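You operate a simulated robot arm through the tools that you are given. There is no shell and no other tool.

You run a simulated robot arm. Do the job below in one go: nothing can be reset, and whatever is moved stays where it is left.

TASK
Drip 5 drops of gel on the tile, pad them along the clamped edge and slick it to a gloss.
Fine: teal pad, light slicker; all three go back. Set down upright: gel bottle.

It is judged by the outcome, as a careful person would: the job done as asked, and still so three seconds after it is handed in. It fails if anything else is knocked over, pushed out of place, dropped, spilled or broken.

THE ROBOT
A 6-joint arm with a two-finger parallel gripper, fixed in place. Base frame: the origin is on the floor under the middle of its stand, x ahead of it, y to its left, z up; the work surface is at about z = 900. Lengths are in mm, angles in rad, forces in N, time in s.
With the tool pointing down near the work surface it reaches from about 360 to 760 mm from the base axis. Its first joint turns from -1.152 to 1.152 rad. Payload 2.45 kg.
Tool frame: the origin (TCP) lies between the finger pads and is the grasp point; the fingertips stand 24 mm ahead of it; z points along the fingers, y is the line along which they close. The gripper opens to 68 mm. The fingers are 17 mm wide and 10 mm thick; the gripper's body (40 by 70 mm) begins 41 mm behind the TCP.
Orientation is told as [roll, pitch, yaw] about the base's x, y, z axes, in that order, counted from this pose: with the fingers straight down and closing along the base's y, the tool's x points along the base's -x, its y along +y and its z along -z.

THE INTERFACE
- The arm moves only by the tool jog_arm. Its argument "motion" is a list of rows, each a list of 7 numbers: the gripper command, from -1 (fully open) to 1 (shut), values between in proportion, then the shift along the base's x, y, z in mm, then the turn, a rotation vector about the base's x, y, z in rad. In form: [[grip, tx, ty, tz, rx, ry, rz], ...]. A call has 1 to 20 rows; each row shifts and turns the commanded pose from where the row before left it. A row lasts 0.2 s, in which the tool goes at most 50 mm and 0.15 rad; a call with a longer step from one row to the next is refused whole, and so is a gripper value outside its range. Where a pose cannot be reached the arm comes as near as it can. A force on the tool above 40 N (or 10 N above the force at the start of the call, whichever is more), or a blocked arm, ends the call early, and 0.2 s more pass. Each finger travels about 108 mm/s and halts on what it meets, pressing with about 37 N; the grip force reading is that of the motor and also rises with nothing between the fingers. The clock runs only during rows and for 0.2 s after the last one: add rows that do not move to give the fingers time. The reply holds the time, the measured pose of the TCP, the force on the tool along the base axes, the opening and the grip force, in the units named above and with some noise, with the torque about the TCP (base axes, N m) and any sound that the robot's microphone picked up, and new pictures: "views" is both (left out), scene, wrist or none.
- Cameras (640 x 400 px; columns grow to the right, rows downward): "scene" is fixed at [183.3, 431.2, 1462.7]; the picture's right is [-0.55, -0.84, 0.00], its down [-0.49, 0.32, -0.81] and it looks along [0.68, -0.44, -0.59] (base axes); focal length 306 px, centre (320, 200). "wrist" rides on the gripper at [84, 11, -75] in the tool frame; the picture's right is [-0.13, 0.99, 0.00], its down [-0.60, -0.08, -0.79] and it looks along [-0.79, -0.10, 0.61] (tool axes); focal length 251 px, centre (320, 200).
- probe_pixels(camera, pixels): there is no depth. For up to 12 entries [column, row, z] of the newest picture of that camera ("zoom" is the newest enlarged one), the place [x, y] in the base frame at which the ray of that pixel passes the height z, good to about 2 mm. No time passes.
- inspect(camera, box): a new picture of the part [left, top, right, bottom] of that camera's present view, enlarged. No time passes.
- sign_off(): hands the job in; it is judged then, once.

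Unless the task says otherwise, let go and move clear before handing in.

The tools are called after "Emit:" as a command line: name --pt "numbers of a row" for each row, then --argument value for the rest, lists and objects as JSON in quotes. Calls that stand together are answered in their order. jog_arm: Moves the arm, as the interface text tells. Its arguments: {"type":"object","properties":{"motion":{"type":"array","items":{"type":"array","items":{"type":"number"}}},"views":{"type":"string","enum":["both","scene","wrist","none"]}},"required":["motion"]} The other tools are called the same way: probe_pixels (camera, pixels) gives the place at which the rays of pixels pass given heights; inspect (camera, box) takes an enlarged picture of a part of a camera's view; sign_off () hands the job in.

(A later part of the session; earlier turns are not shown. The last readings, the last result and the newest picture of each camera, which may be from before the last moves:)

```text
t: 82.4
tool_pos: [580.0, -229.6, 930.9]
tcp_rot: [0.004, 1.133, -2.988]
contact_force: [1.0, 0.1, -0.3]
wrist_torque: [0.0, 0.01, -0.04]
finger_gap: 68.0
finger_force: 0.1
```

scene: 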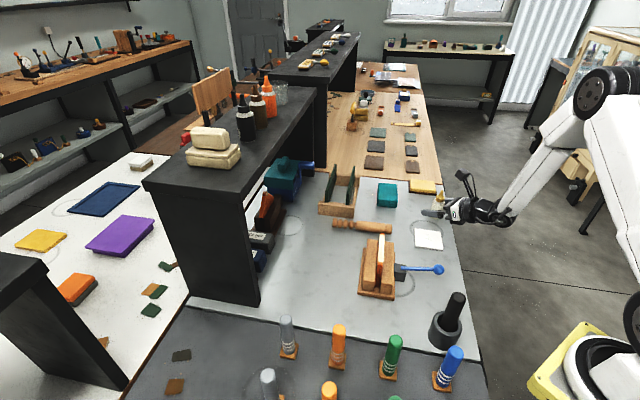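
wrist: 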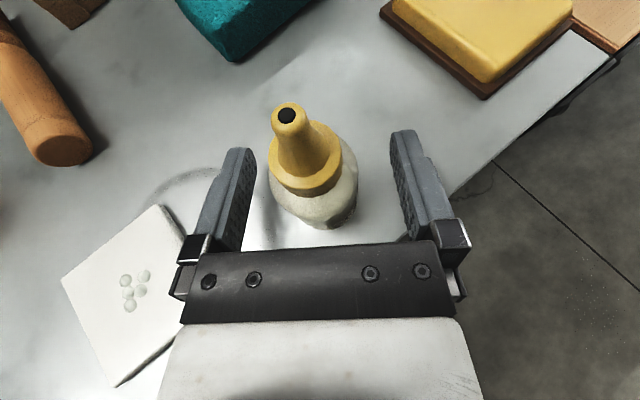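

The bottle stands freely and the fingers are fully open. I'll back out along the approach line.

Emit:
jog_arm --pt "-1 -18 -2.7 8 0 0 0" --pt "-1 -22.5 -3.4 10.6 0 0 0" --pt "-1 -27 -4 13 0 0 0" --pt "-1 -27 -4 20 0 0 0" --pt "-1 0 0 45 0 0 0" --pt "-1 0 0 45 0 0 0" --pt "-1 0 0 0 0 0 0" --views "both"

Emit:
inspect --camera "scene" --box '[400, 170, 470, 260]'

```text
t: 84.0
tool_pos: [485.9, -242.8, 1075.0]
tcp_rot: [0.002, 1.134, -2.989]
contact_force: [0.3, 0.3, 0.5]
wrist_torque: [-0.02, 0.02, -0.04]
finger_gap: 67.9
finger_force: 0.1
```

scene: 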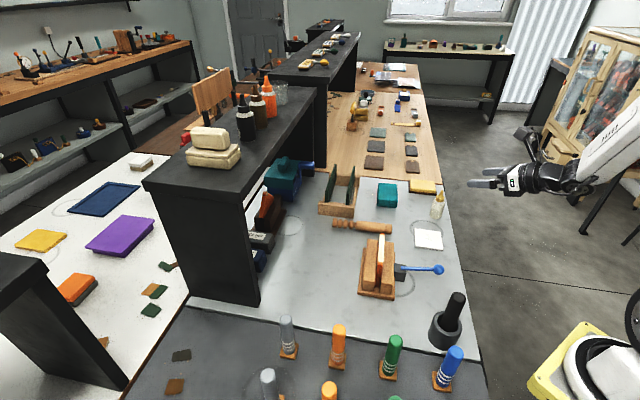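
wrist: 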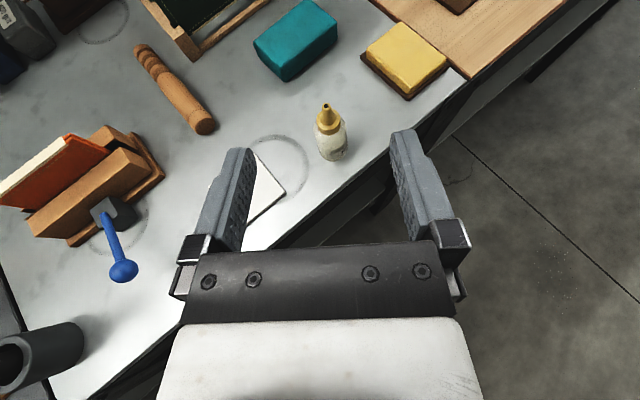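

```text
4.44 times, centred on (435, 215) of scene
```

zoom: 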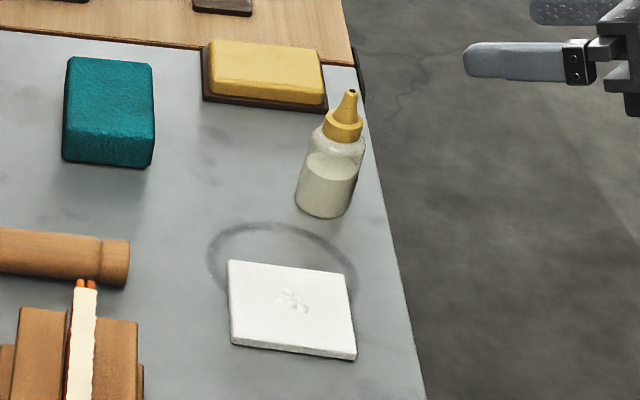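

The bottle is back upright in its place and the five drops are intact (zoom (293,300)). Now I'll unwind the wrist to the normal tool-down posture: level the tool and roll back first.

Emit:
jog_arm --pt "-1 0 0 20 0.0224 -0.1438 0" --pt "-1 0 0 20 0.0224 -0.1438 0" --pt "-1 0 0 0 0.0224 -0.1438 0" --pt "-1 0 0 0 -0.1483 -0.0224 0" --pt "-1 0 0 0 -0.1483 -0.0224 0" --pt "-1 0 0 0 -0.1483 -0.0224 0" --pt "-1 0 0 0 -0.1483 -0.0224 0" --pt "-1 0 0 0 -0.1483 -0.0224 0" --pt "-1 0 0 0 -0.1483 -0.0224 0" --pt "-1 0 0 0 -0.1483 -0.0224 0" --pt "-1 0 0 0 -0.1483 -0.0224 0" --pt "-1 0 0 0 -0.1483 -0.0224 0" --pt "-1 0 0 0 -0.1483 -0.0224 0" --pt "-1 0 0 0 -0.1483 -0.0224 0" --pt "-1 0 0 0 -0.1483 -0.0224 0" --pt "-1 0 0 0 -0.1483 -0.0224 0" --pt "-1 0 0 0 -0.1483 -0.0224 0" --pt "-1 0 0 0 -0.1483 -0.0224 0" --pt "-1 0 0 0 -0.1483 -0.0224 0" --pt "-1 0 0 0 -0.1483 -0.0224 0" --views "none"

Emit:
jog_arm --pt "-1 0 0 0 -0.1483 -0.0224 0" --pt "-1 0 0 0 -0.1483 -0.0224 0" --pt "-1 0 0 0 -0.0224 0.1483 0" --pt "-1 0 0 0 -0.0224 0.1483 0" --pt "-1 0 0 0 -0.0224 0.1483 0" --pt "-1 0 0 0 -0.0224 0.1483 0" --pt "-1 0 0 0 -0.0224 0.1483 0" --pt "-1 0 0 0 -0.0224 0.1483 0" --pt "-1 0 0 0 -0.0224 0.1483 0" --pt "-1 0 0 0 -0.0224 0.1483 0" --pt "-1 0 0 0 -0.0224 0.1483 0" --pt "-1 0 0 0 -0.0224 0.1483 0" --pt "-1 0 0 0 -0.0105 0.07 0" --pt "-1 0 0 0 0 0 0" --views "both"

```text
t: 88.2
tool_pos: [485.3, -244.5, 1113.6]
tcp_rot: [1.57, -0.982, -1.421]
contact_force: [-0.4, -0.1, 0.2]
wrist_torque: [-0.01, 0.01, 0.02]
finger_gap: 68.0
finger_force: 0.0
```

```text
t: 91.2
tool_pos: [485.2, -243.2, 1112.5]
tcp_rot: [-0.001, 0.002, -0.143]
contact_force: [0.1, -0.2, -1.2]
wrist_torque: [-0.05, 0.0, -0.01]
finger_gap: 68.0
finger_force: 0.1
```

scene: 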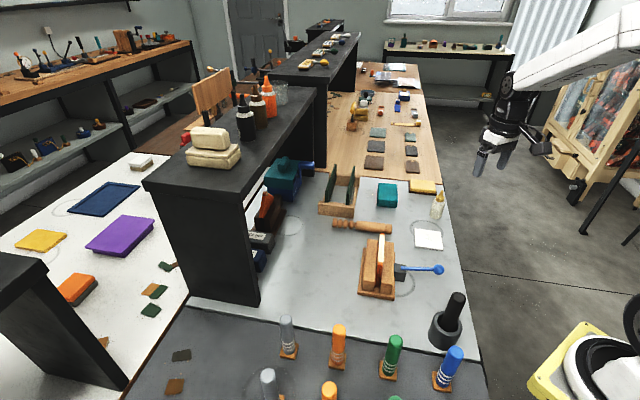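
wrist: 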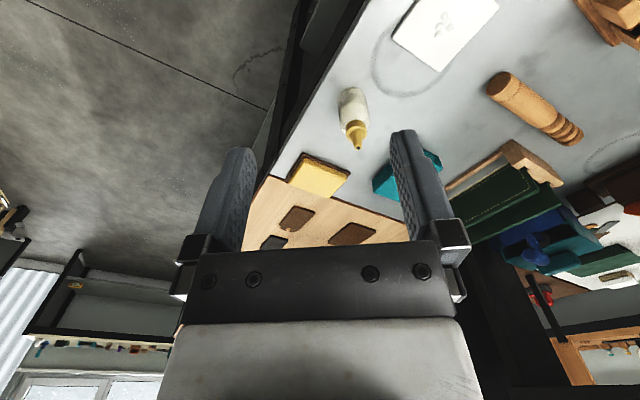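

The tool points straight down in the normal posture (yaw -0.143). Now I'll move toward the pad with yaw turned to -0.785, so the fingers will close across its 60 mm width, staying high.

Emit:
jog_arm --pt "-1 35 26 -4 0 0 -0.1284" --pt "-1 35 26 -4 0 0 -0.1284" --pt "-1 35 26 -4 0 0 -0.1284" --pt "-1 35 26 -4 0 0 -0.1284" --pt "-1 35 26 -4 0 0 -0.1284" --pt "-1 0 0 0 0 0 0" --views "both"

```text
t: 92.6
tool_pos: [659.2, -114.4, 1092.8]
tcp_rot: [-0.001, 0.0, -0.785]
contact_force: [0.1, -0.1, -0.2]
wrist_torque: [0.02, -0.03, -0.02]
finger_gap: 68.0
finger_force: 0.1
```

scene: 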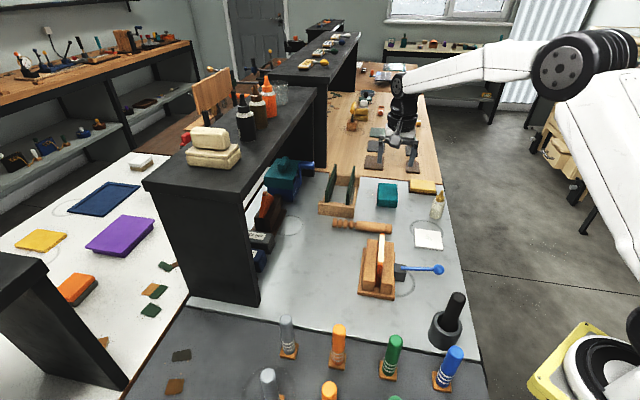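
wrist: 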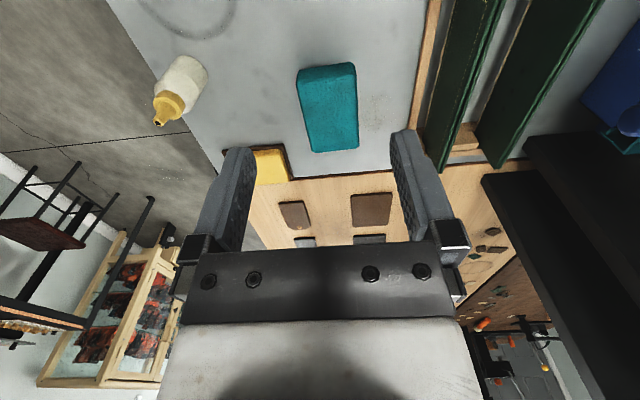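

The pad appears at about (328,108) in the wrist view, nearly aligned with the fingers. I'll zoom in and measure its corners.

Emit:
inspect --camera "wrist" --box '[260, 40, 400, 170]'

Emit:
inspect --camera "scene" --box '[360, 165, 420, 220]'

```text
3.08 times, centred on (330, 105) of wrist
```

zoom: 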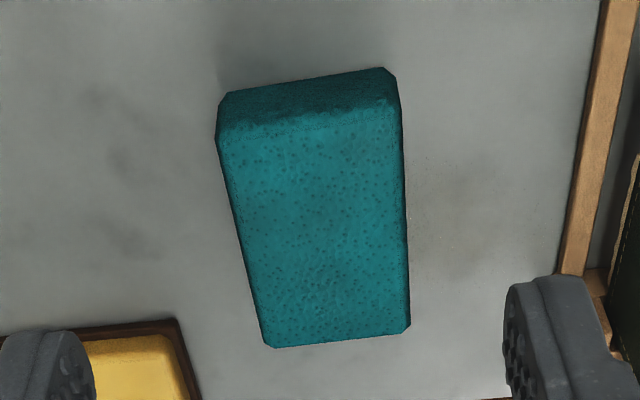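

```text
7.27 times, centred on (390, 192) of scene
```

zoom: 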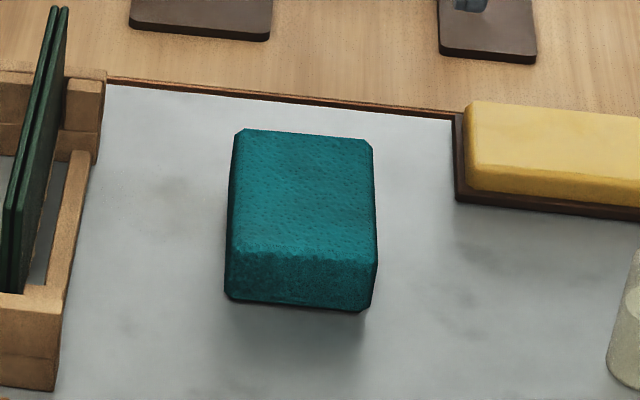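

I'll probe the pad's corners at candidate top heights and its base edge at bench height.

Emit:
probe_pixels --camera "wrist" --pixels '[[299.2, 70.3, 900], [351.5, 62.5, 900], [297, 81.6, 930], [355, 74.2, 930], [312.1, 150.5, 930], [358.9, 145.6, 930], [297, 81.6, 940], [355, 74.2, 940], [312.1, 150.5, 940], [358.9, 145.6, 940]]'

Emit:
probe_pixels --camera "zoom" --pixels '[[228, 300, 900], [364, 312, 900], [230, 250, 930], [376, 262, 930], [240, 132, 930], [370, 145, 930], [230, 250, 940], [376, 262, 940], [240, 132, 940], [370, 145, 940]]'

```text
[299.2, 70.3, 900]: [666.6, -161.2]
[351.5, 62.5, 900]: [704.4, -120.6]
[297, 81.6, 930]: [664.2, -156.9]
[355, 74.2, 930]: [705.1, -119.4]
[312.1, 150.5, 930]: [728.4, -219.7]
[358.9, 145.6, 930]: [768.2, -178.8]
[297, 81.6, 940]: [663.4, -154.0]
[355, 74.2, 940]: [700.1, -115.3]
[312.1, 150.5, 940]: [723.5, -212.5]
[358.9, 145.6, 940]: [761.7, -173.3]
```

```text
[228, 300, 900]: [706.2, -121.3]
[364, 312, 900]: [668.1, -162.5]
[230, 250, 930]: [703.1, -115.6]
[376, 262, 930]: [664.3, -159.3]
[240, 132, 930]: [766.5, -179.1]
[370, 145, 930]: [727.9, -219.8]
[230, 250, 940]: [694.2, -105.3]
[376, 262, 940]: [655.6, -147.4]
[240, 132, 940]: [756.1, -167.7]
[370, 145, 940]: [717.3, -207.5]
```

Both cameras agree: the pad's top is at z=930, its centre at (716,-169), and it is 57×88 mm. I'll check the nearby green-board rack for clearance from the gripper and camera.

Emit:
probe_pixels --camera "scene" --pixels '[[354, 217, 900], [318, 213, 900], [357, 178, 900], [351, 205, 925], [355, 166, 1000], [348, 204, 960], [332, 168, 1000]]'

Emit:
inspect --camera "scene" --box '[305, 150, 385, 230]'

```text
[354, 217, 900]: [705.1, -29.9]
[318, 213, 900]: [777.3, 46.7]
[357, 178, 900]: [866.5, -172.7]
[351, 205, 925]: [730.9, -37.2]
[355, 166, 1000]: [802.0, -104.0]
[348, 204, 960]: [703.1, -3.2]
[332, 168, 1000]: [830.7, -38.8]
```

```text
5.00 times, centred on (345, 190) of scene
```

zoom: 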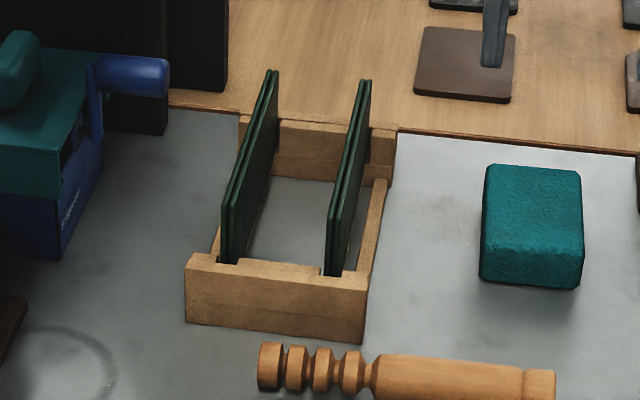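

The rack is 60 mm clear of the pad, so the fingers fit. I'll move above the pad and lower to z≈980 (fingertips about 26 mm above the pad), then look.

Emit:
jog_arm --pt "-1 28.4 -27.1 0 0 0 0" --pt "-1 28.4 -27.1 0 0 0 0" --pt "-1 0 0 -38 0 0 0" --pt "-1 0 0 -38 0 0 0" --pt "-1 0 0 -37 0 0 0" --pt "-1 0 0 0 0 0 0" --views "both"

```text
t: 94.0
tool_pos: [717.1, -168.2, 980.4]
tcp_rot: [-0.003, 0.003, -0.783]
contact_force: [0.1, -0.2, 0.1]
wrist_torque: [0.02, 0.01, -0.04]
finger_gap: 68.0
finger_force: 0.1
```

scene: 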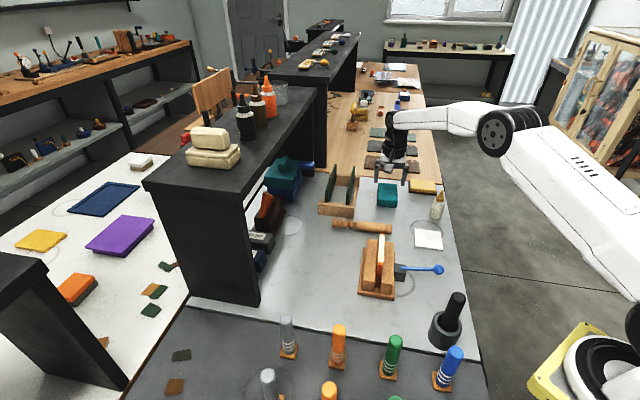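
wrist: 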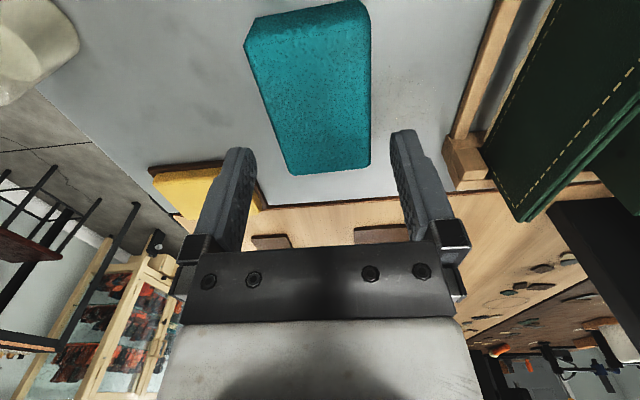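

The pose is exact above the pad. I'll lower to z≈938, with the fingertips beside the pad at about z=914.

Emit:
jog_arm --pt "-1 -0.5 -0.4 -16 0 0 0" --pt "-1 0 0 -14 0 0 0" --pt "-1 0 0 -12 0 0 0" --pt "-1 0 0 0 0 0 0" --views "both"

Emit:
inspect --camera "scene" --box '[360, 150, 430, 220]'

```text
t: 95.0
tool_pos: [716.2, -166.6, 936.7]
tcp_rot: [-0.001, -0.001, -0.785]
contact_force: [-1.1, 0.9, 0.9]
wrist_torque: [0.0, 0.01, -0.04]
finger_gap: 68.0
finger_force: 0.1
```

scene: 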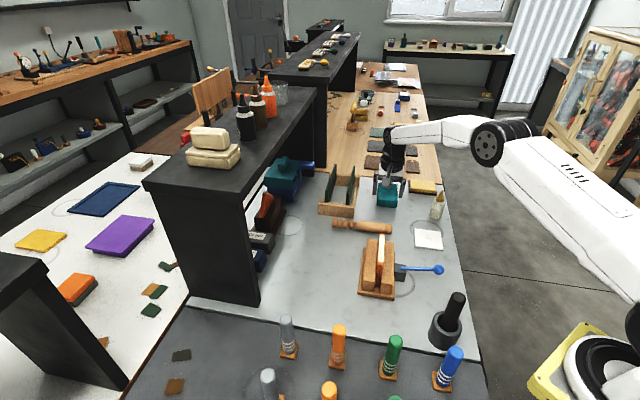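
wrist: 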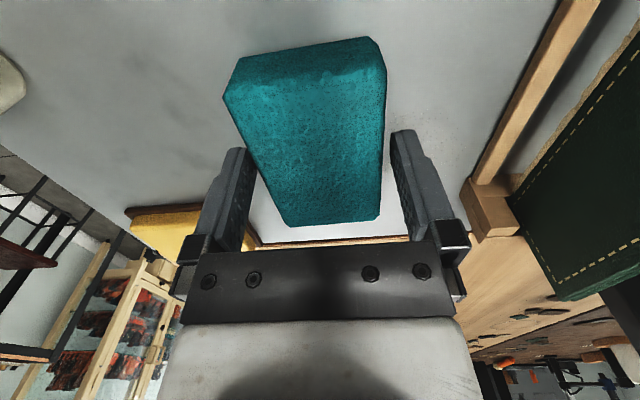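

```text
5.71 times, centred on (395, 185) of scene
```

zoom: 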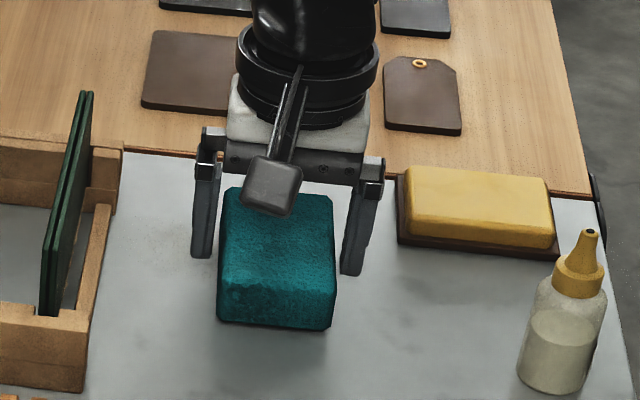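

The fingers straddle the pad with no contact. I'll close gradually and watch the force and gap.

Emit:
jog_arm --pt "-0.8 0 0 0 0 0 0" --pt "-0.7 0 0 0 0 0 0" --pt "-0.62 0 0 0 0 0 0" --pt "-0.55 0 0 0 0 0 0" --pt "-0.55 0 0 0 0 0 0" --views "none"

```text
t: 96.2
tool_pos: [714.9, -167.9, 937.3]
tcp_rot: [-0.001, -0.001, -0.783]
contact_force: [0.7, 0.1, -0.2]
wrist_torque: [0.0, 0.02, 0.03]
finger_gap: 58.5
finger_force: 36.8
```

The pad is gripped at 58.5 mm with 37 N. I'll lift it slowly and check.

Emit:
jog_arm --pt "-0.55 0 0 8 0 0 0" --pt "-0.55 0 0 16 0 0 0" --pt "-0.55 0 0 20 0 0 0" --pt "-0.55 0 0 20 0 0 0" --pt "-0.55 0 0 0 0 0 0" --views "both"

Emit:
inspect --camera "scene" --box '[360, 130, 430, 220]'

```text
t: 97.4
tool_pos: [717.9, -168.1, 1001.9]
tcp_rot: [-0.002, -0.001, -0.783]
contact_force: [-0.7, 0.5, 0.1]
wrist_torque: [-0.03, 0.0, 0.02]
finger_gap: 58.3
finger_force: 36.6
```

scene: 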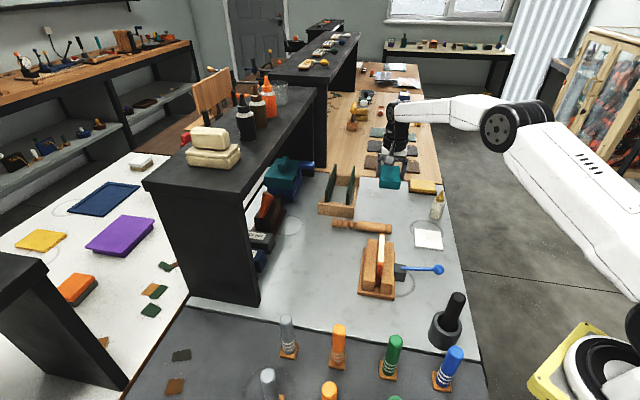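
wrist: 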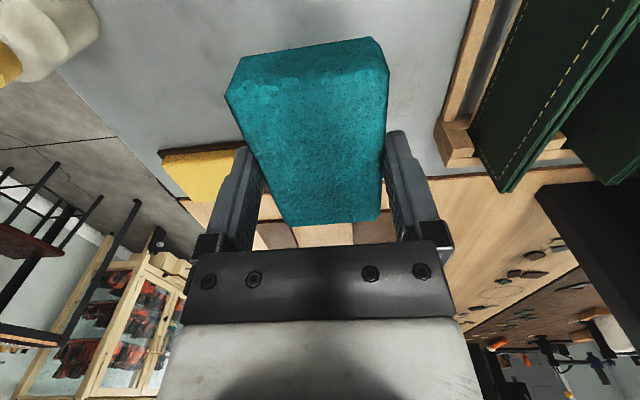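

```text
4.44 times, centred on (395, 175) of scene
```

zoom: 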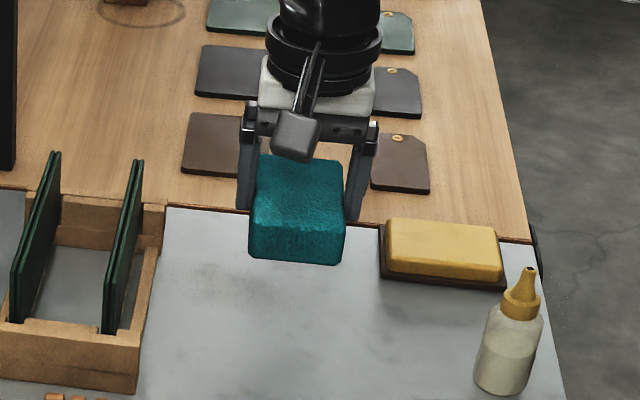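

The pad is lifted level, and its bottom is 37 mm below the TCP. I'll raise it a bit more and carry it over the tile centre, clear of the bottle.

Emit:
jog_arm --pt "-0.55 0 0 20 0 0 0" --pt "-0.55 -10 5 20 0 0 0" --pt "-0.55 -30 6 0 0 0 0" --pt "-0.55 -39 7 0 0 0 0" --pt "-0.55 -39 7 0 0 0 0" --pt "-0.55 -39 7 0 0 0 0" --pt "-0.55 -30 5 0 0 0 0" --pt "-0.55 -8 0 0 0 0 0" --pt "-0.55 0 0 0 0 0 0" --views "both"

Emit:
inspect --camera "scene" --box '[380, 140, 480, 260]'

```text
t: 99.4
tool_pos: [521.0, -130.6, 1043.8]
tcp_rot: [-0.001, -0.002, -0.783]
contact_force: [0.6, 0.1, -0.1]
wrist_torque: [0.01, 0.02, -0.01]
finger_gap: 58.1
finger_force: 36.8
```

scene: 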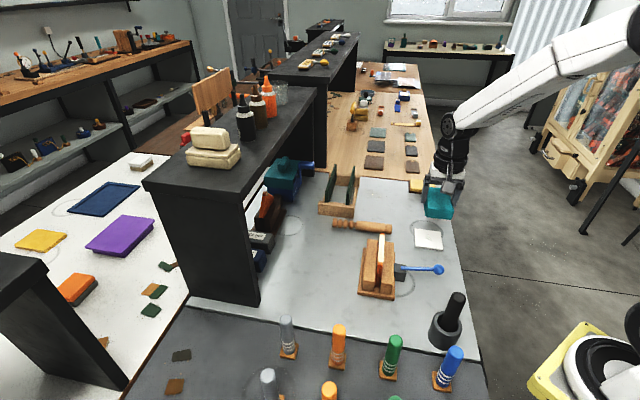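
wrist: 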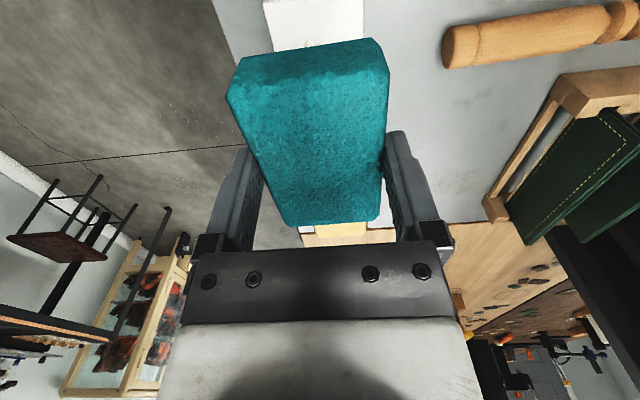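

```text
3.33 times, centred on (430, 200) of scene
```

zoom: 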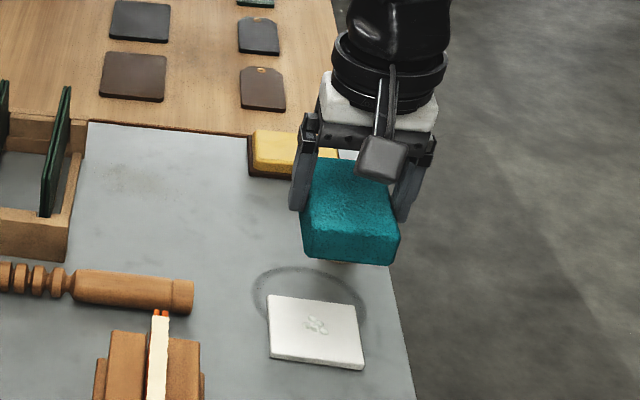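

The pad is centred over the drops (zoom (317,323)). I'll lower to about 10 mm above the tile.

Emit:
jog_arm --pt "-0.55 1 -0.5 -20 0 0 0" --pt "-0.55 0 0 -25 0 0 0" --pt "-0.55 0 0 -22 0 0 0" --pt "-0.55 0 0 -14 0 0 0" --pt "-0.55 0 0 -8 0 0 0" --pt "-0.55 0 0 0 0 0 0" --views "scene"

Emit:
inspect --camera "scene" --box '[390, 180, 470, 260]'

```text
t: 100.8
tool_pos: [521.0, -131.6, 954.4]
tcp_rot: [-0.002, -0.001, -0.783]
contact_force: [-0.3, 1.0, 0.5]
wrist_torque: [0.0, 0.01, -0.03]
finger_gap: 58.3
finger_force: 37.1
```

scene: 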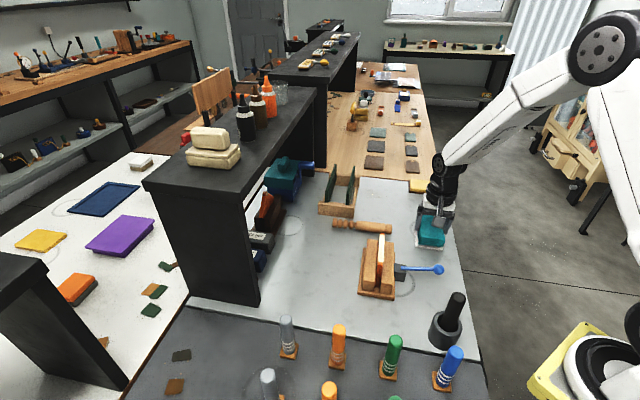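

```text
5.00 times, centred on (430, 220) of scene
```

zoom: 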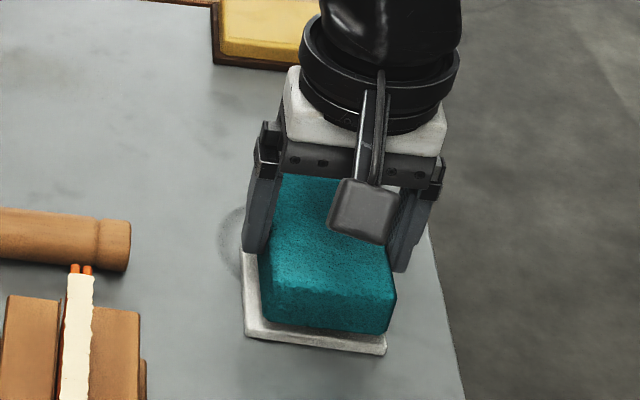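

Pad is about 10 mm above the tile and well aligned. I'll step down slowly until I feel light contact.

Emit:
jog_arm --pt "-0.55 0 0 -4 0 0 0" --pt "-0.55 0 0 -3 0 0 0" --pt "-0.55 0 0 0 0 0 0" --views "none"

Emit:
jog_arm --pt "-0.55 0 0 -1.5 0 0 0" --pt "-0.55 0 0 0 0 0 0" --views "none"

```text
t: 101.6
tool_pos: [521.1, -130.4, 947.2]
tcp_rot: [-0.002, 0.0, -0.784]
contact_force: [0.2, 0.5, -0.4]
wrist_torque: [0.01, -0.01, -0.01]
finger_gap: 58.3
finger_force: 37.1
```

```text
t: 102.2
tool_pos: [521.3, -131.3, 945.1]
tcp_rot: [-0.002, 0.001, -0.783]
contact_force: [0.5, 0.0, 0.2]
wrist_torque: [0.02, -0.01, -0.02]
finger_gap: 58.3
finger_force: 37.2
```

No contact yet at z=945. I'll continue in 1.5 mm steps.

Emit:
jog_arm --pt "-0.55 0 0 -1.5 0 0 0" --pt "-0.55 0 0 0 0 0 0" --views "none"

Emit:
jog_arm --pt "-0.55 0 0 -1.0 0 0 0" --pt "-0.55 0 0 0 0 0 0" --views "none"

```text
t: 102.8
tool_pos: [522.2, -131.0, 944.5]
tcp_rot: [-0.001, -0.001, -0.783]
contact_force: [-4.6, 3.1, 18.9]
wrist_torque: [0.16, 0.24, 0.03]
finger_gap: 58.4
finger_force: 36.9
```

```text
t: 103.4
tool_pos: [523.8, -131.5, 945.2]
tcp_rot: [0.001, -0.003, -0.782]
contact_force: [-5.3, 7.5, 39.1]
wrist_torque: [0.23, 0.32, 0.01]
finger_gap: 58.5
finger_force: 37.1
```

The pad is now firmly pressed on the tile (39 N), which is more than enough. I'll lift straight up and check whether the gel transferred.

Emit:
jog_arm --pt "-0.55 0 0 2 0 0 0" --pt "-0.55 0 0 5 0 0 0" --pt "-0.55 0 0 20 0 0 0" --pt "-0.55 0 0 30 0 0 0" --pt "-0.55 0 0 30 0 0 0" --pt "-0.55 0 0 0 0 0 0" --views "both"

Emit:
inspect --camera "scene" --box '[390, 180, 470, 260]'

```text
t: 104.8
tool_pos: [523.5, -129.7, 1030.7]
tcp_rot: [-0.002, 0.002, -0.784]
contact_force: [0.0, 0.2, 0.3]
wrist_torque: [-0.02, -0.02, 0.01]
finger_gap: 58.3
finger_force: 36.5
```

scene: 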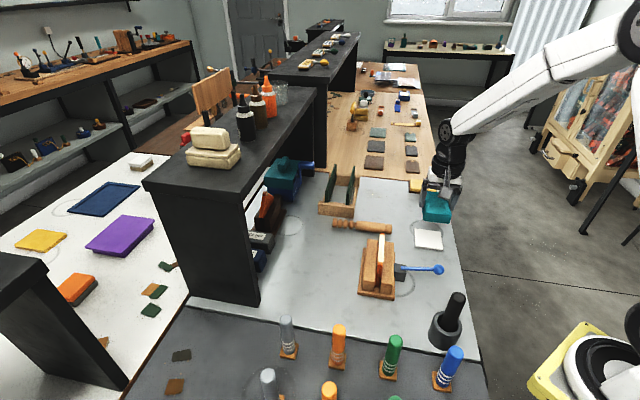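
wrist: 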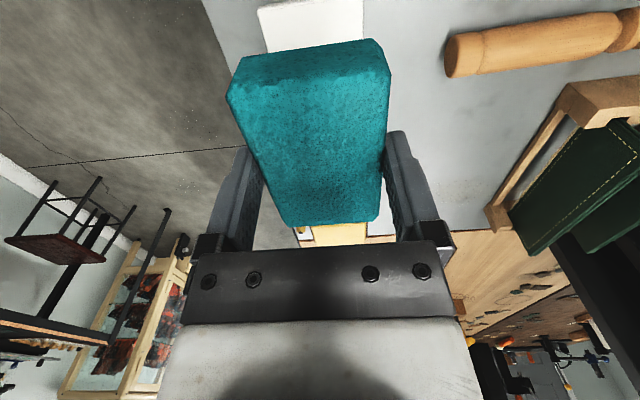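

```text
5.00 times, centred on (430, 220) of scene
```

zoom: 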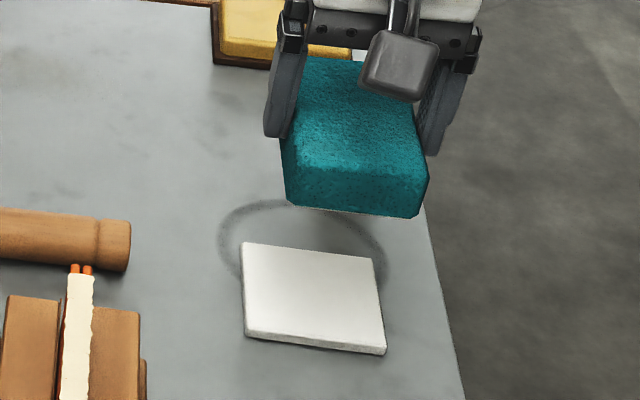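

The tile is clean: the pad took up all the gel, and the tile hasn't moved. Now I'll study the clamp and the leather edge before padding it.

Emit:
inspect --camera "scene" --box '[350, 225, 410, 305]'

```text
5.00 times, centred on (380, 265) of scene
```

zoom: 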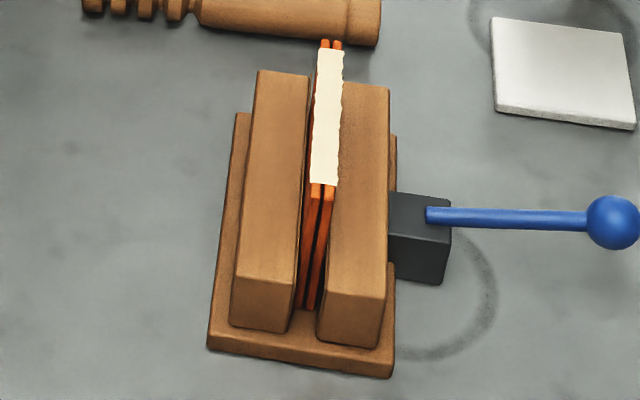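

I can see the jaws, the pale edge from zoom (330,48) to (325,185), and the leather's near end going down to (310,310). I'll probe key points at several heights to work out the heights.

Emit:
probe_pixels --camera "zoom" --pixels '[[393, 378, 900], [208, 348, 900], [310, 308, 912], [325, 187, 960], [325, 187, 980], [325, 187, 1000], [331, 50, 960], [331, 50, 980], [331, 50, 1000], [355, 296, 950], [355, 296, 970], [350, 346, 912]]'

Emit:
probe_pixels --camera "zoom" --pixels '[[262, 330, 912], [265, 280, 950], [265, 280, 970], [285, 72, 950], [285, 72, 970], [365, 86, 950], [365, 86, 970], [236, 113, 912], [613, 222, 950], [390, 265, 912], [450, 200, 940]]'

```text
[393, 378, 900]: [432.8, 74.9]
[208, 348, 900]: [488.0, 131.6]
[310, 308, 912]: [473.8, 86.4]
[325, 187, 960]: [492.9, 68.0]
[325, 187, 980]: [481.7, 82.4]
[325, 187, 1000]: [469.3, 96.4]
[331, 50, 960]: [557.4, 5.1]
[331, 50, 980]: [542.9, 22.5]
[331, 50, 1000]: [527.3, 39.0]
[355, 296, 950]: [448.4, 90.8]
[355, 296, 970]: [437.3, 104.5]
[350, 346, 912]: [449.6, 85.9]
```

```text
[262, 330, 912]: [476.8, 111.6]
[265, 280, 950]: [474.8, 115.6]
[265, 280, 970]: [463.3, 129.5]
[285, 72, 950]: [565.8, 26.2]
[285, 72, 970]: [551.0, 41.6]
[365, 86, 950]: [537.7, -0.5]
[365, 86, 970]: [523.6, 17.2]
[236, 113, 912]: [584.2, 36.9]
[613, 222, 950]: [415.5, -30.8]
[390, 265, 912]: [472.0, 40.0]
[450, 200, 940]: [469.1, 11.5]
```

The jaws' top is at about z=946 and the leather edge runs roughly from (480,84) to (541,24), probably at z≈985. Before swinging over there I'll check where the dark shelf unit on the left stands.

Emit:
probe_pixels --camera "scene" --pixels '[[259, 305, 900], [245, 205, 1200], [245, 205, 1150], [245, 205, 1250], [316, 100, 1200], [145, 185, 1200]]'

```text
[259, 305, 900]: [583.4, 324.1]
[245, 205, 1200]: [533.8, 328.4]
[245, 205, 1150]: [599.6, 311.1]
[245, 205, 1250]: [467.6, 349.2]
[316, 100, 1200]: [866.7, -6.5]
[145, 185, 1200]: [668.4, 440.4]
```

The shelf is more than 200 mm away from the clamp, so there is room. I'll raise and carry the pad over the middle of the leather edge, at z≈1070.

Emit:
jog_arm --pt "-0.55 0 5 20 0 0 0" --pt "-0.55 -2 25 20 0 0 0" --pt "-0.55 -3 38 0 0 0 0" --pt "-0.55 -3 38 0 0 0 0" --pt "-0.55 -3 38 0 0 0 0" --pt "-0.55 -3 30 0 0 0 0" --pt "-0.55 -1 12 0 0 0 0" --pt "-0.55 0 0 0 0 0 0" --views "both"

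Emit:
inspect --camera "scene" --box '[340, 170, 440, 310]'

```text
t: 106.6
tool_pos: [507.7, 54.8, 1067.2]
tcp_rot: [-0.002, 0.001, -0.784]
contact_force: [-0.5, 0.4, -0.8]
wrist_torque: [-0.03, 0.02, 0.02]
finger_gap: 58.3
finger_force: 37.1
```

scene: 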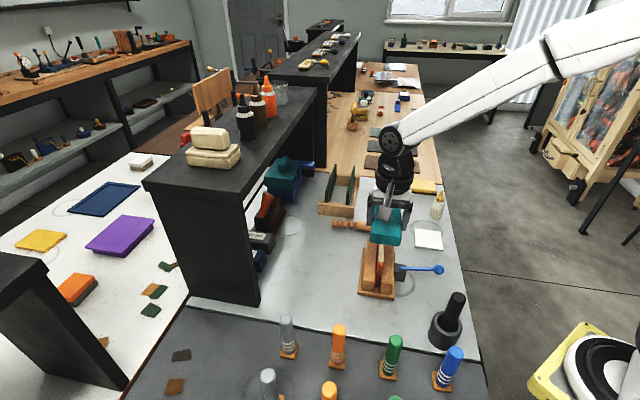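
wrist: 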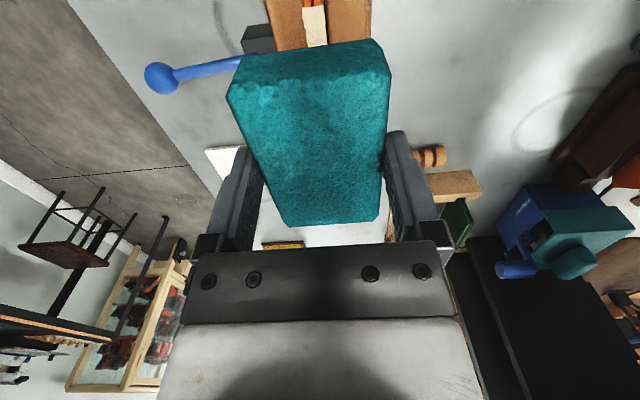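

```text
2.86 times, centred on (390, 240) of scene
```

zoom: 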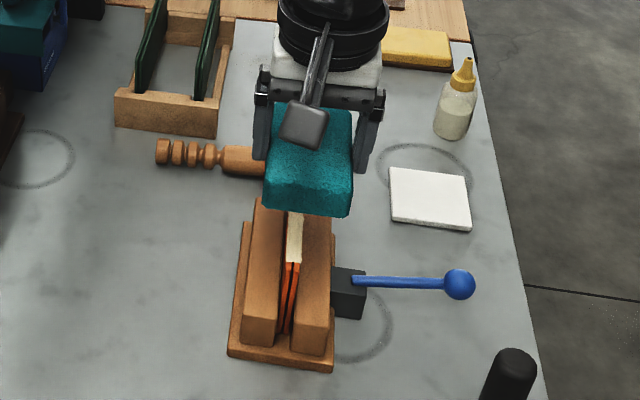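

The wrist view shows the leather's near end just beyond the pad at about (315,20). I'll zoom there to triangulate its height and lateral position.

Emit:
inspect --camera "wrist" --box '[250, 0, 390, 60]'

Emit:
inspect --camera "scene" --box '[360, 220, 410, 305]'

```text
4.57 times, centred on (320, 30) of wrist
```

zoom: 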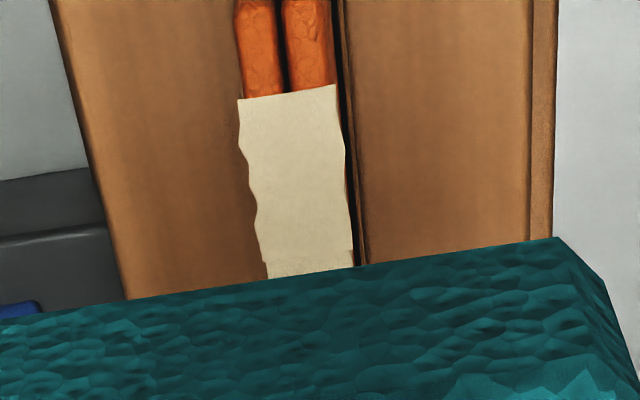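

```text
4.71 times, centred on (385, 262) of scene
```

zoom: 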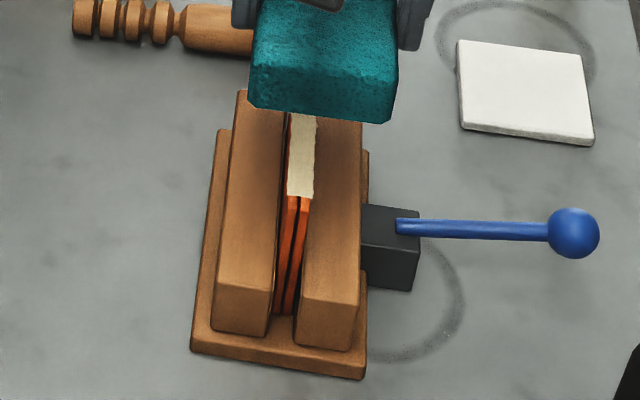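

I'll probe the same near-end corner of the pale edge in both cameras at several heights.

Emit:
probe_pixels --camera "wrist" --pixels '[[313, 6.4, 950], [313, 6.4, 960], [313, 6.4, 970], [313, 6.4, 980], [313, 6.4, 990], [302.5, 7.5, 970], [323.5, 4.5, 970]]'

Emit:
probe_pixels --camera "scene" --pixels '[[381, 261.4, 950], [381, 261.4, 960], [381, 261.4, 970], [381, 261.4, 980], [381, 261.4, 990]]'

```text
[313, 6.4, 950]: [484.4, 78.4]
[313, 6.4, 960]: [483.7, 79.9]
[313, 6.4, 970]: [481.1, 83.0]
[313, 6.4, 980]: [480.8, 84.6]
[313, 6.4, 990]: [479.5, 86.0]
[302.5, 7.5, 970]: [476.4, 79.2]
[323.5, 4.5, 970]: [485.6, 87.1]
```

```text
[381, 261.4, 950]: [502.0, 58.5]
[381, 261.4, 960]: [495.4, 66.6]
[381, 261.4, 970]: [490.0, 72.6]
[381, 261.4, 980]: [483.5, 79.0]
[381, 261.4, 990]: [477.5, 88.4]
```

Both cameras agree: the edge's near end is at (480,84.5), z≈985, and the far end at about (539,26.6); the edge is about 12 mm wide. The pad is centred over it, so I'll descend toward contact (expected at TCP z≈1022).

Emit:
jog_arm --pt "-0.55 1 0.5 -18 0 0 0" --pt "-0.55 0 0 -14 0 0 0" --pt "-0.55 0 0 -7 0 0 0" --pt "-0.55 0 0 0 0 0 0" --views "none"

Emit:
jog_arm --pt "-0.55 0 0 -2 0 0 0" --pt "-0.55 0 0 -1.5 0 0 0" --pt "-0.55 0 0 0 0 0 0" --views "none"

```text
t: 107.6
tool_pos: [508.8, 55.1, 1029.9]
tcp_rot: [-0.001, 0.002, -0.784]
contact_force: [-0.5, -0.3, -0.1]
wrist_torque: [-0.02, 0.02, -0.01]
finger_gap: 58.4
finger_force: 36.9
```

```text
t: 108.4
tool_pos: [507.2, 54.9, 1027.1]
tcp_rot: [-0.001, -0.001, -0.783]
contact_force: [-0.3, -0.2, -0.1]
wrist_torque: [0.0, 0.05, 0.01]
finger_gap: 58.5
finger_force: 37.3
```

No contact at z≈1026 yet. Continuing in small steps.

Emit:
jog_arm --pt "-0.55 0 0 -1.2 0 0 0" --pt "-0.55 0 0 0 0 0 0" --views "none"

Emit:
jog_arm --pt "-0.55 0 0 -1.0 0 0 0" --pt "-0.55 0 0 0 0 0 0" --views "none"

```text
t: 109.0
tool_pos: [506.7, 54.8, 1024.3]
tcp_rot: [-0.001, 0.002, -0.783]
contact_force: [0.0, 0.0, -1.2]
wrist_torque: [0.0, 0.04, 0.0]
finger_gap: 58.2
finger_force: 36.9
```

```text
t: 109.6
tool_pos: [508.1, 52.9, 1024.7]
tcp_rot: [-0.001, 0.002, -0.782]
contact_force: [0.5, -0.4, -0.2]
wrist_torque: [0.0, -0.02, 0.05]
finger_gap: 58.4
finger_force: 36.6
```

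Emit:
jog_arm --pt "-0.55 0 0 -0.8 0 0 0" --pt "-0.55 0 0 0 0 0 0" --views "none"

Emit:
jog_arm --pt "-0.55 0 0 -0.6 0 0 0" --pt "-0.55 0 0 0 0 0 0" --views "none"

```text
t: 110.2
tool_pos: [507.7, 53.8, 1023.7]
tcp_rot: [-0.002, 0.001, -0.784]
contact_force: [-0.5, 0.4, -0.2]
wrist_torque: [-0.01, 0.02, -0.06]
finger_gap: 58.3
finger_force: 36.5
```

```text
t: 110.8
tool_pos: [506.6, 56.3, 1023.4]
tcp_rot: [-0.002, -0.001, -0.783]
contact_force: [1.0, -0.5, -0.4]
wrist_torque: [-0.01, -0.02, 0.01]
finger_gap: 58.5
finger_force: 37.0
```

The readings show still no contact at z≈1023. Two more small steps.

Emit:
jog_arm --pt "-0.55 0 0 -0.8 0 0 0" --pt "-0.55 0 0 0 0 0 0" --views "none"

Emit:
jog_arm --pt "-0.55 0 0 -0.6 0 0 0" --pt "-0.55 0 0 0 0 0 0" --views "scene"

Emit:
inspect --camera "scene" --box '[350, 190, 420, 290]'

```text
t: 111.4
tool_pos: [508.8, 54.2, 1022.7]
tcp_rot: [-0.001, 0.0, -0.783]
contact_force: [0.3, -0.4, 0.2]
wrist_torque: [0.01, -0.02, -0.02]
finger_gap: 58.6
finger_force: 37.4
```

```text
t: 112.0
tool_pos: [507.4, 54.4, 1023.2]
tcp_rot: [0.0, -0.001, -0.783]
contact_force: [-0.3, -0.4, 0.8]
wrist_torque: [-0.04, -0.04, -0.03]
finger_gap: 58.4
finger_force: 37.6
```

scene: 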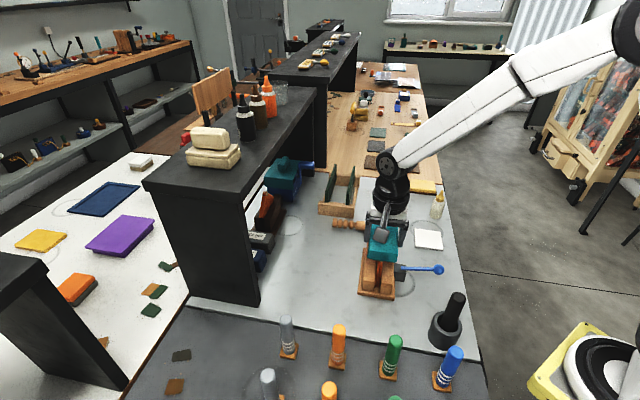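

```text
4.00 times, centred on (385, 240) of scene
```

zoom: 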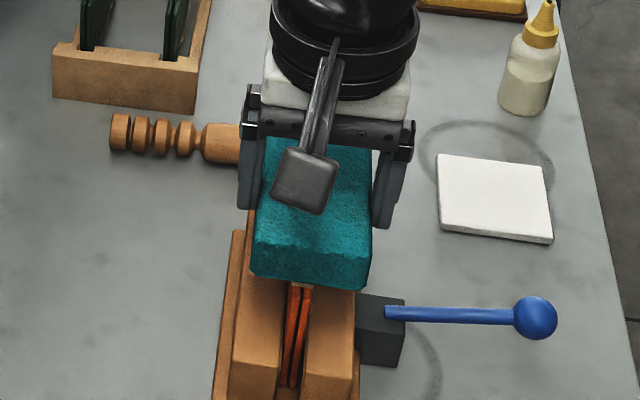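

The pad looks just about touching the leather. I'll continue down in half-millimetre steps until the force shows.

Emit:
jog_arm --pt "-0.55 0 0 -0.6 0 0 0" --pt "-0.55 0 0 0 0 0 0" --views "none"

Emit:
jog_arm --pt "-0.55 0 0 -0.6 0 0 0" --pt "-0.55 0 0 0 0 0 0" --views "none"

Emit:
jog_arm --pt "-0.55 0 0 -0.5 0 0 0" --pt "-0.55 0 0 0 0 0 0" --views "none"

```text
t: 112.6
tool_pos: [509.2, 54.5, 1021.1]
tcp_rot: [-0.001, 0.0, -0.784]
contact_force: [-1.5, 0.0, 7.8]
wrist_torque: [-0.01, 0.03, 0.03]
finger_gap: 58.2
finger_force: 37.0
```

```text
t: 113.2
tool_pos: [508.3, 54.5, 1020.9]
tcp_rot: [-0.001, -0.002, -0.783]
contact_force: [-1.6, 2.2, 15.1]
wrist_torque: [-0.01, -0.04, 0.01]
finger_gap: 58.3
finger_force: 37.5
```

```text
t: 113.8
tool_pos: [508.2, 55.1, 1020.9]
tcp_rot: [0.002, 0.0, -0.782]
contact_force: [-2.2, 0.3, 19.7]
wrist_torque: [-0.04, -0.07, 0.03]
finger_gap: 58.5
finger_force: 37.1
```

Contact is good at about 20 N. I'll ease up slightly and wipe the pad forward along the edge direction (0.71,-0.70), then back.

Emit:
jog_arm --pt "-0.55 0 0 0.5 0 0 0" --pt "-0.55 5.7 -5.6 0 0 0 0" --pt "-0.55 5.7 -5.6 0 0 0 0" --pt "-0.55 5.7 -5.6 0 0 0 0" --pt "-0.55 5.7 -5.6 0 0 0 0" --pt "-0.55 5.7 -5.6 0 0 0 0" --pt "-0.55 0 0 0 0 0 0" --views "scene"

Emit:
inspect --camera "scene" --box '[350, 190, 420, 290]'

```text
t: 114.5
tool_pos: [513.8, 48.7, 1020.4]
tcp_rot: [-0.002, 0.008, -0.786]
contact_force: [-5.3, 3.5, 10.1]
wrist_torque: [0.02, 0.05, 0.03]
finger_gap: 58.4
finger_force: 36.6
stopped in row 3: the force on the tool passed its limit at 43 N (the readings are from after the stop); the commanded pose is now the measured one
```

scene: 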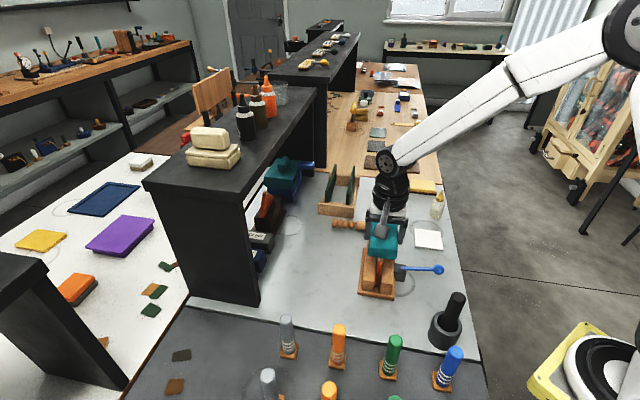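

```text
4.00 times, centred on (385, 240) of scene
```

zoom: 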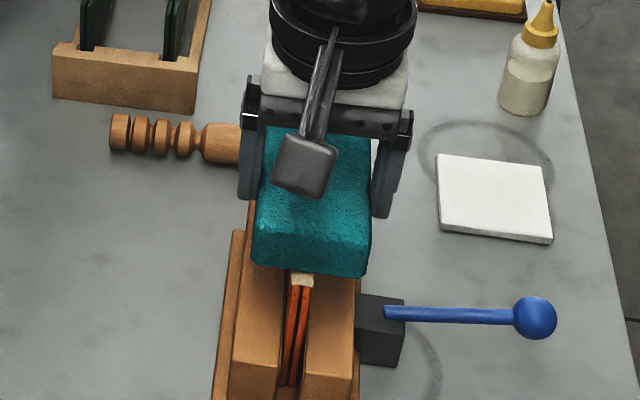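

The wipe stopped on a 43 N spike, so I was pressing too hard for sliding. The clamp hasn't moved in the picture. I'll raise slightly for light contact and wipe in smaller steps.

Emit:
jog_arm --pt "-0.55 0 0 0.6 0 0 0" --pt "-0.55 0 0 0 0 0 0" --views "none"

Emit:
jog_arm --pt "-0.55 2 -2 0 0 0 0" --pt "-0.55 2 -2 0 0 0 0" --pt "-0.55 2 -2 0 0 0 0" --views "none"

```text
t: 115.1
tool_pos: [514.6, 48.5, 1020.6]
tcp_rot: [-0.005, 0.006, -0.784]
contact_force: [-0.1, 2.0, 5.3]
wrist_torque: [0.0, -0.04, 0.0]
finger_gap: 58.2
finger_force: 37.4
```

```text
t: 115.9
tool_pos: [522.7, 44.2, 1021.3]
tcp_rot: [-0.005, 0.007, -0.785]
contact_force: [-4.9, 4.4, 6.8]
wrist_torque: [0.21, 0.25, 0.03]
finger_gap: 58.6
finger_force: 36.8
```

Sliding smoothly now with about 7 N normal force. I'll continue forward to the far end in small rows.

Emit:
jog_arm --pt "-0.55 2.2 -2.2 0 0.002 -0.003 0" --pt "-0.55 2.2 -2.2 0 0.002 -0.003 0" --pt "-0.55 2.2 -2.2 0 0 0 0" --pt "-0.55 2.2 -2.2 0 0 0 0" --pt "-0.55 2.2 -2.2 0 0 0 0" --pt "-0.55 2.2 -2.2 0 0 0 0" --views "scene"

Emit:
inspect --camera "scene" --box '[360, 210, 410, 290]'

```text
t: 117.3
tool_pos: [535.1, 28.8, 1021.3]
tcp_rot: [0.003, 0.006, -0.782]
contact_force: [0.3, -0.3, -0.1]
wrist_torque: [0.0, -0.02, 0.0]
finger_gap: 57.9
finger_force: 37.5
```

scene: 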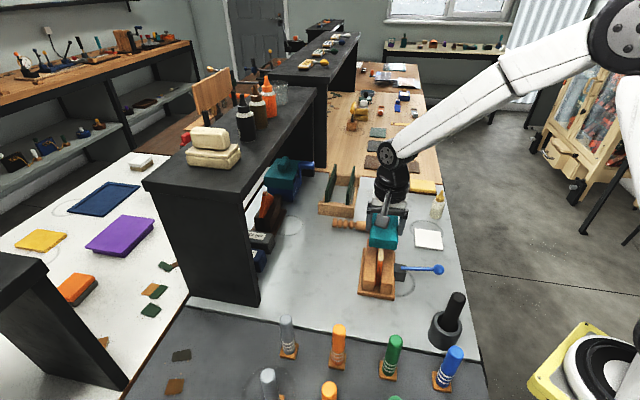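

```text
5.00 times, centred on (385, 250) of scene
```

zoom: 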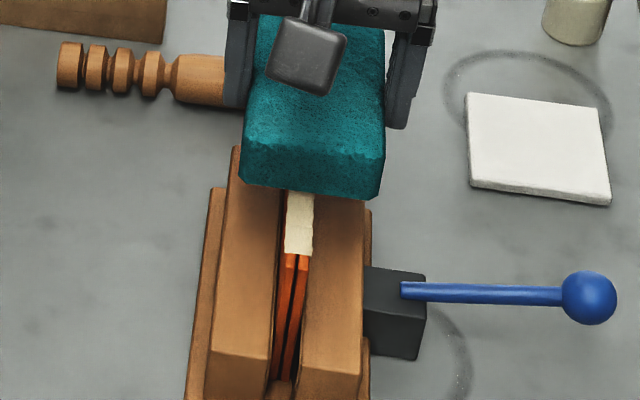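

The force fell to zero at the far end, so contact was lost slightly there. I'll lower until I feel contact again and then wipe back toward the near end.

Emit:
jog_arm --pt "-0.55 0 0 -0.5 0 -0.003 0" --pt "-0.55 0 0 0 0 0 0" --views "none"

Emit:
jog_arm --pt "-0.55 0 0 -0.5 0 -0.002 0" --pt "-0.55 0 0 0 0 0 0" --views "none"

```text
t: 117.9
tool_pos: [534.2, 29.0, 1019.9]
tcp_rot: [0.006, 0.003, -0.783]
contact_force: [0.4, 0.0, 1.7]
wrist_torque: [0.0, 0.01, 0.02]
finger_gap: 58.2
finger_force: 37.0
```

```text
t: 118.5
tool_pos: [534.4, 28.6, 1020.9]
tcp_rot: [0.007, 0.001, -0.783]
contact_force: [-1.4, 1.2, 11.3]
wrist_torque: [0.17, 0.15, 0.0]
finger_gap: 58.0
finger_force: 36.8
```

Contact is 11 N again. I'll wipe back towards the near end in small steps.

Emit:
jog_arm --pt "-0.55 -2.1 2.1 0.2 -0.001 0 0" --pt "-0.55 -2.1 2.1 0 -0.001 0 0" --pt "-0.55 -2.1 2.1 0 -0.001 0 0" --pt "-0.55 -2.1 2.1 0 -0.001 0 0" --pt "-0.55 -2.1 2.1 0 -0.001 0 0" --pt "-0.55 -2.1 2.1 0 -0.001 0 0" --pt "-0.55 -2.1 2.1 0 0 0 0" --pt "-0.55 -2.1 2.1 0 0 0 0" --views "none"

```text
t: 120.3
tool_pos: [518.9, 46.2, 1019.7]
tcp_rot: [0.003, -0.003, -0.783]
contact_force: [8.3, -7.1, 15.1]
wrist_torque: [-0.17, -0.26, -0.05]
finger_gap: 58.3
finger_force: 37.2
```

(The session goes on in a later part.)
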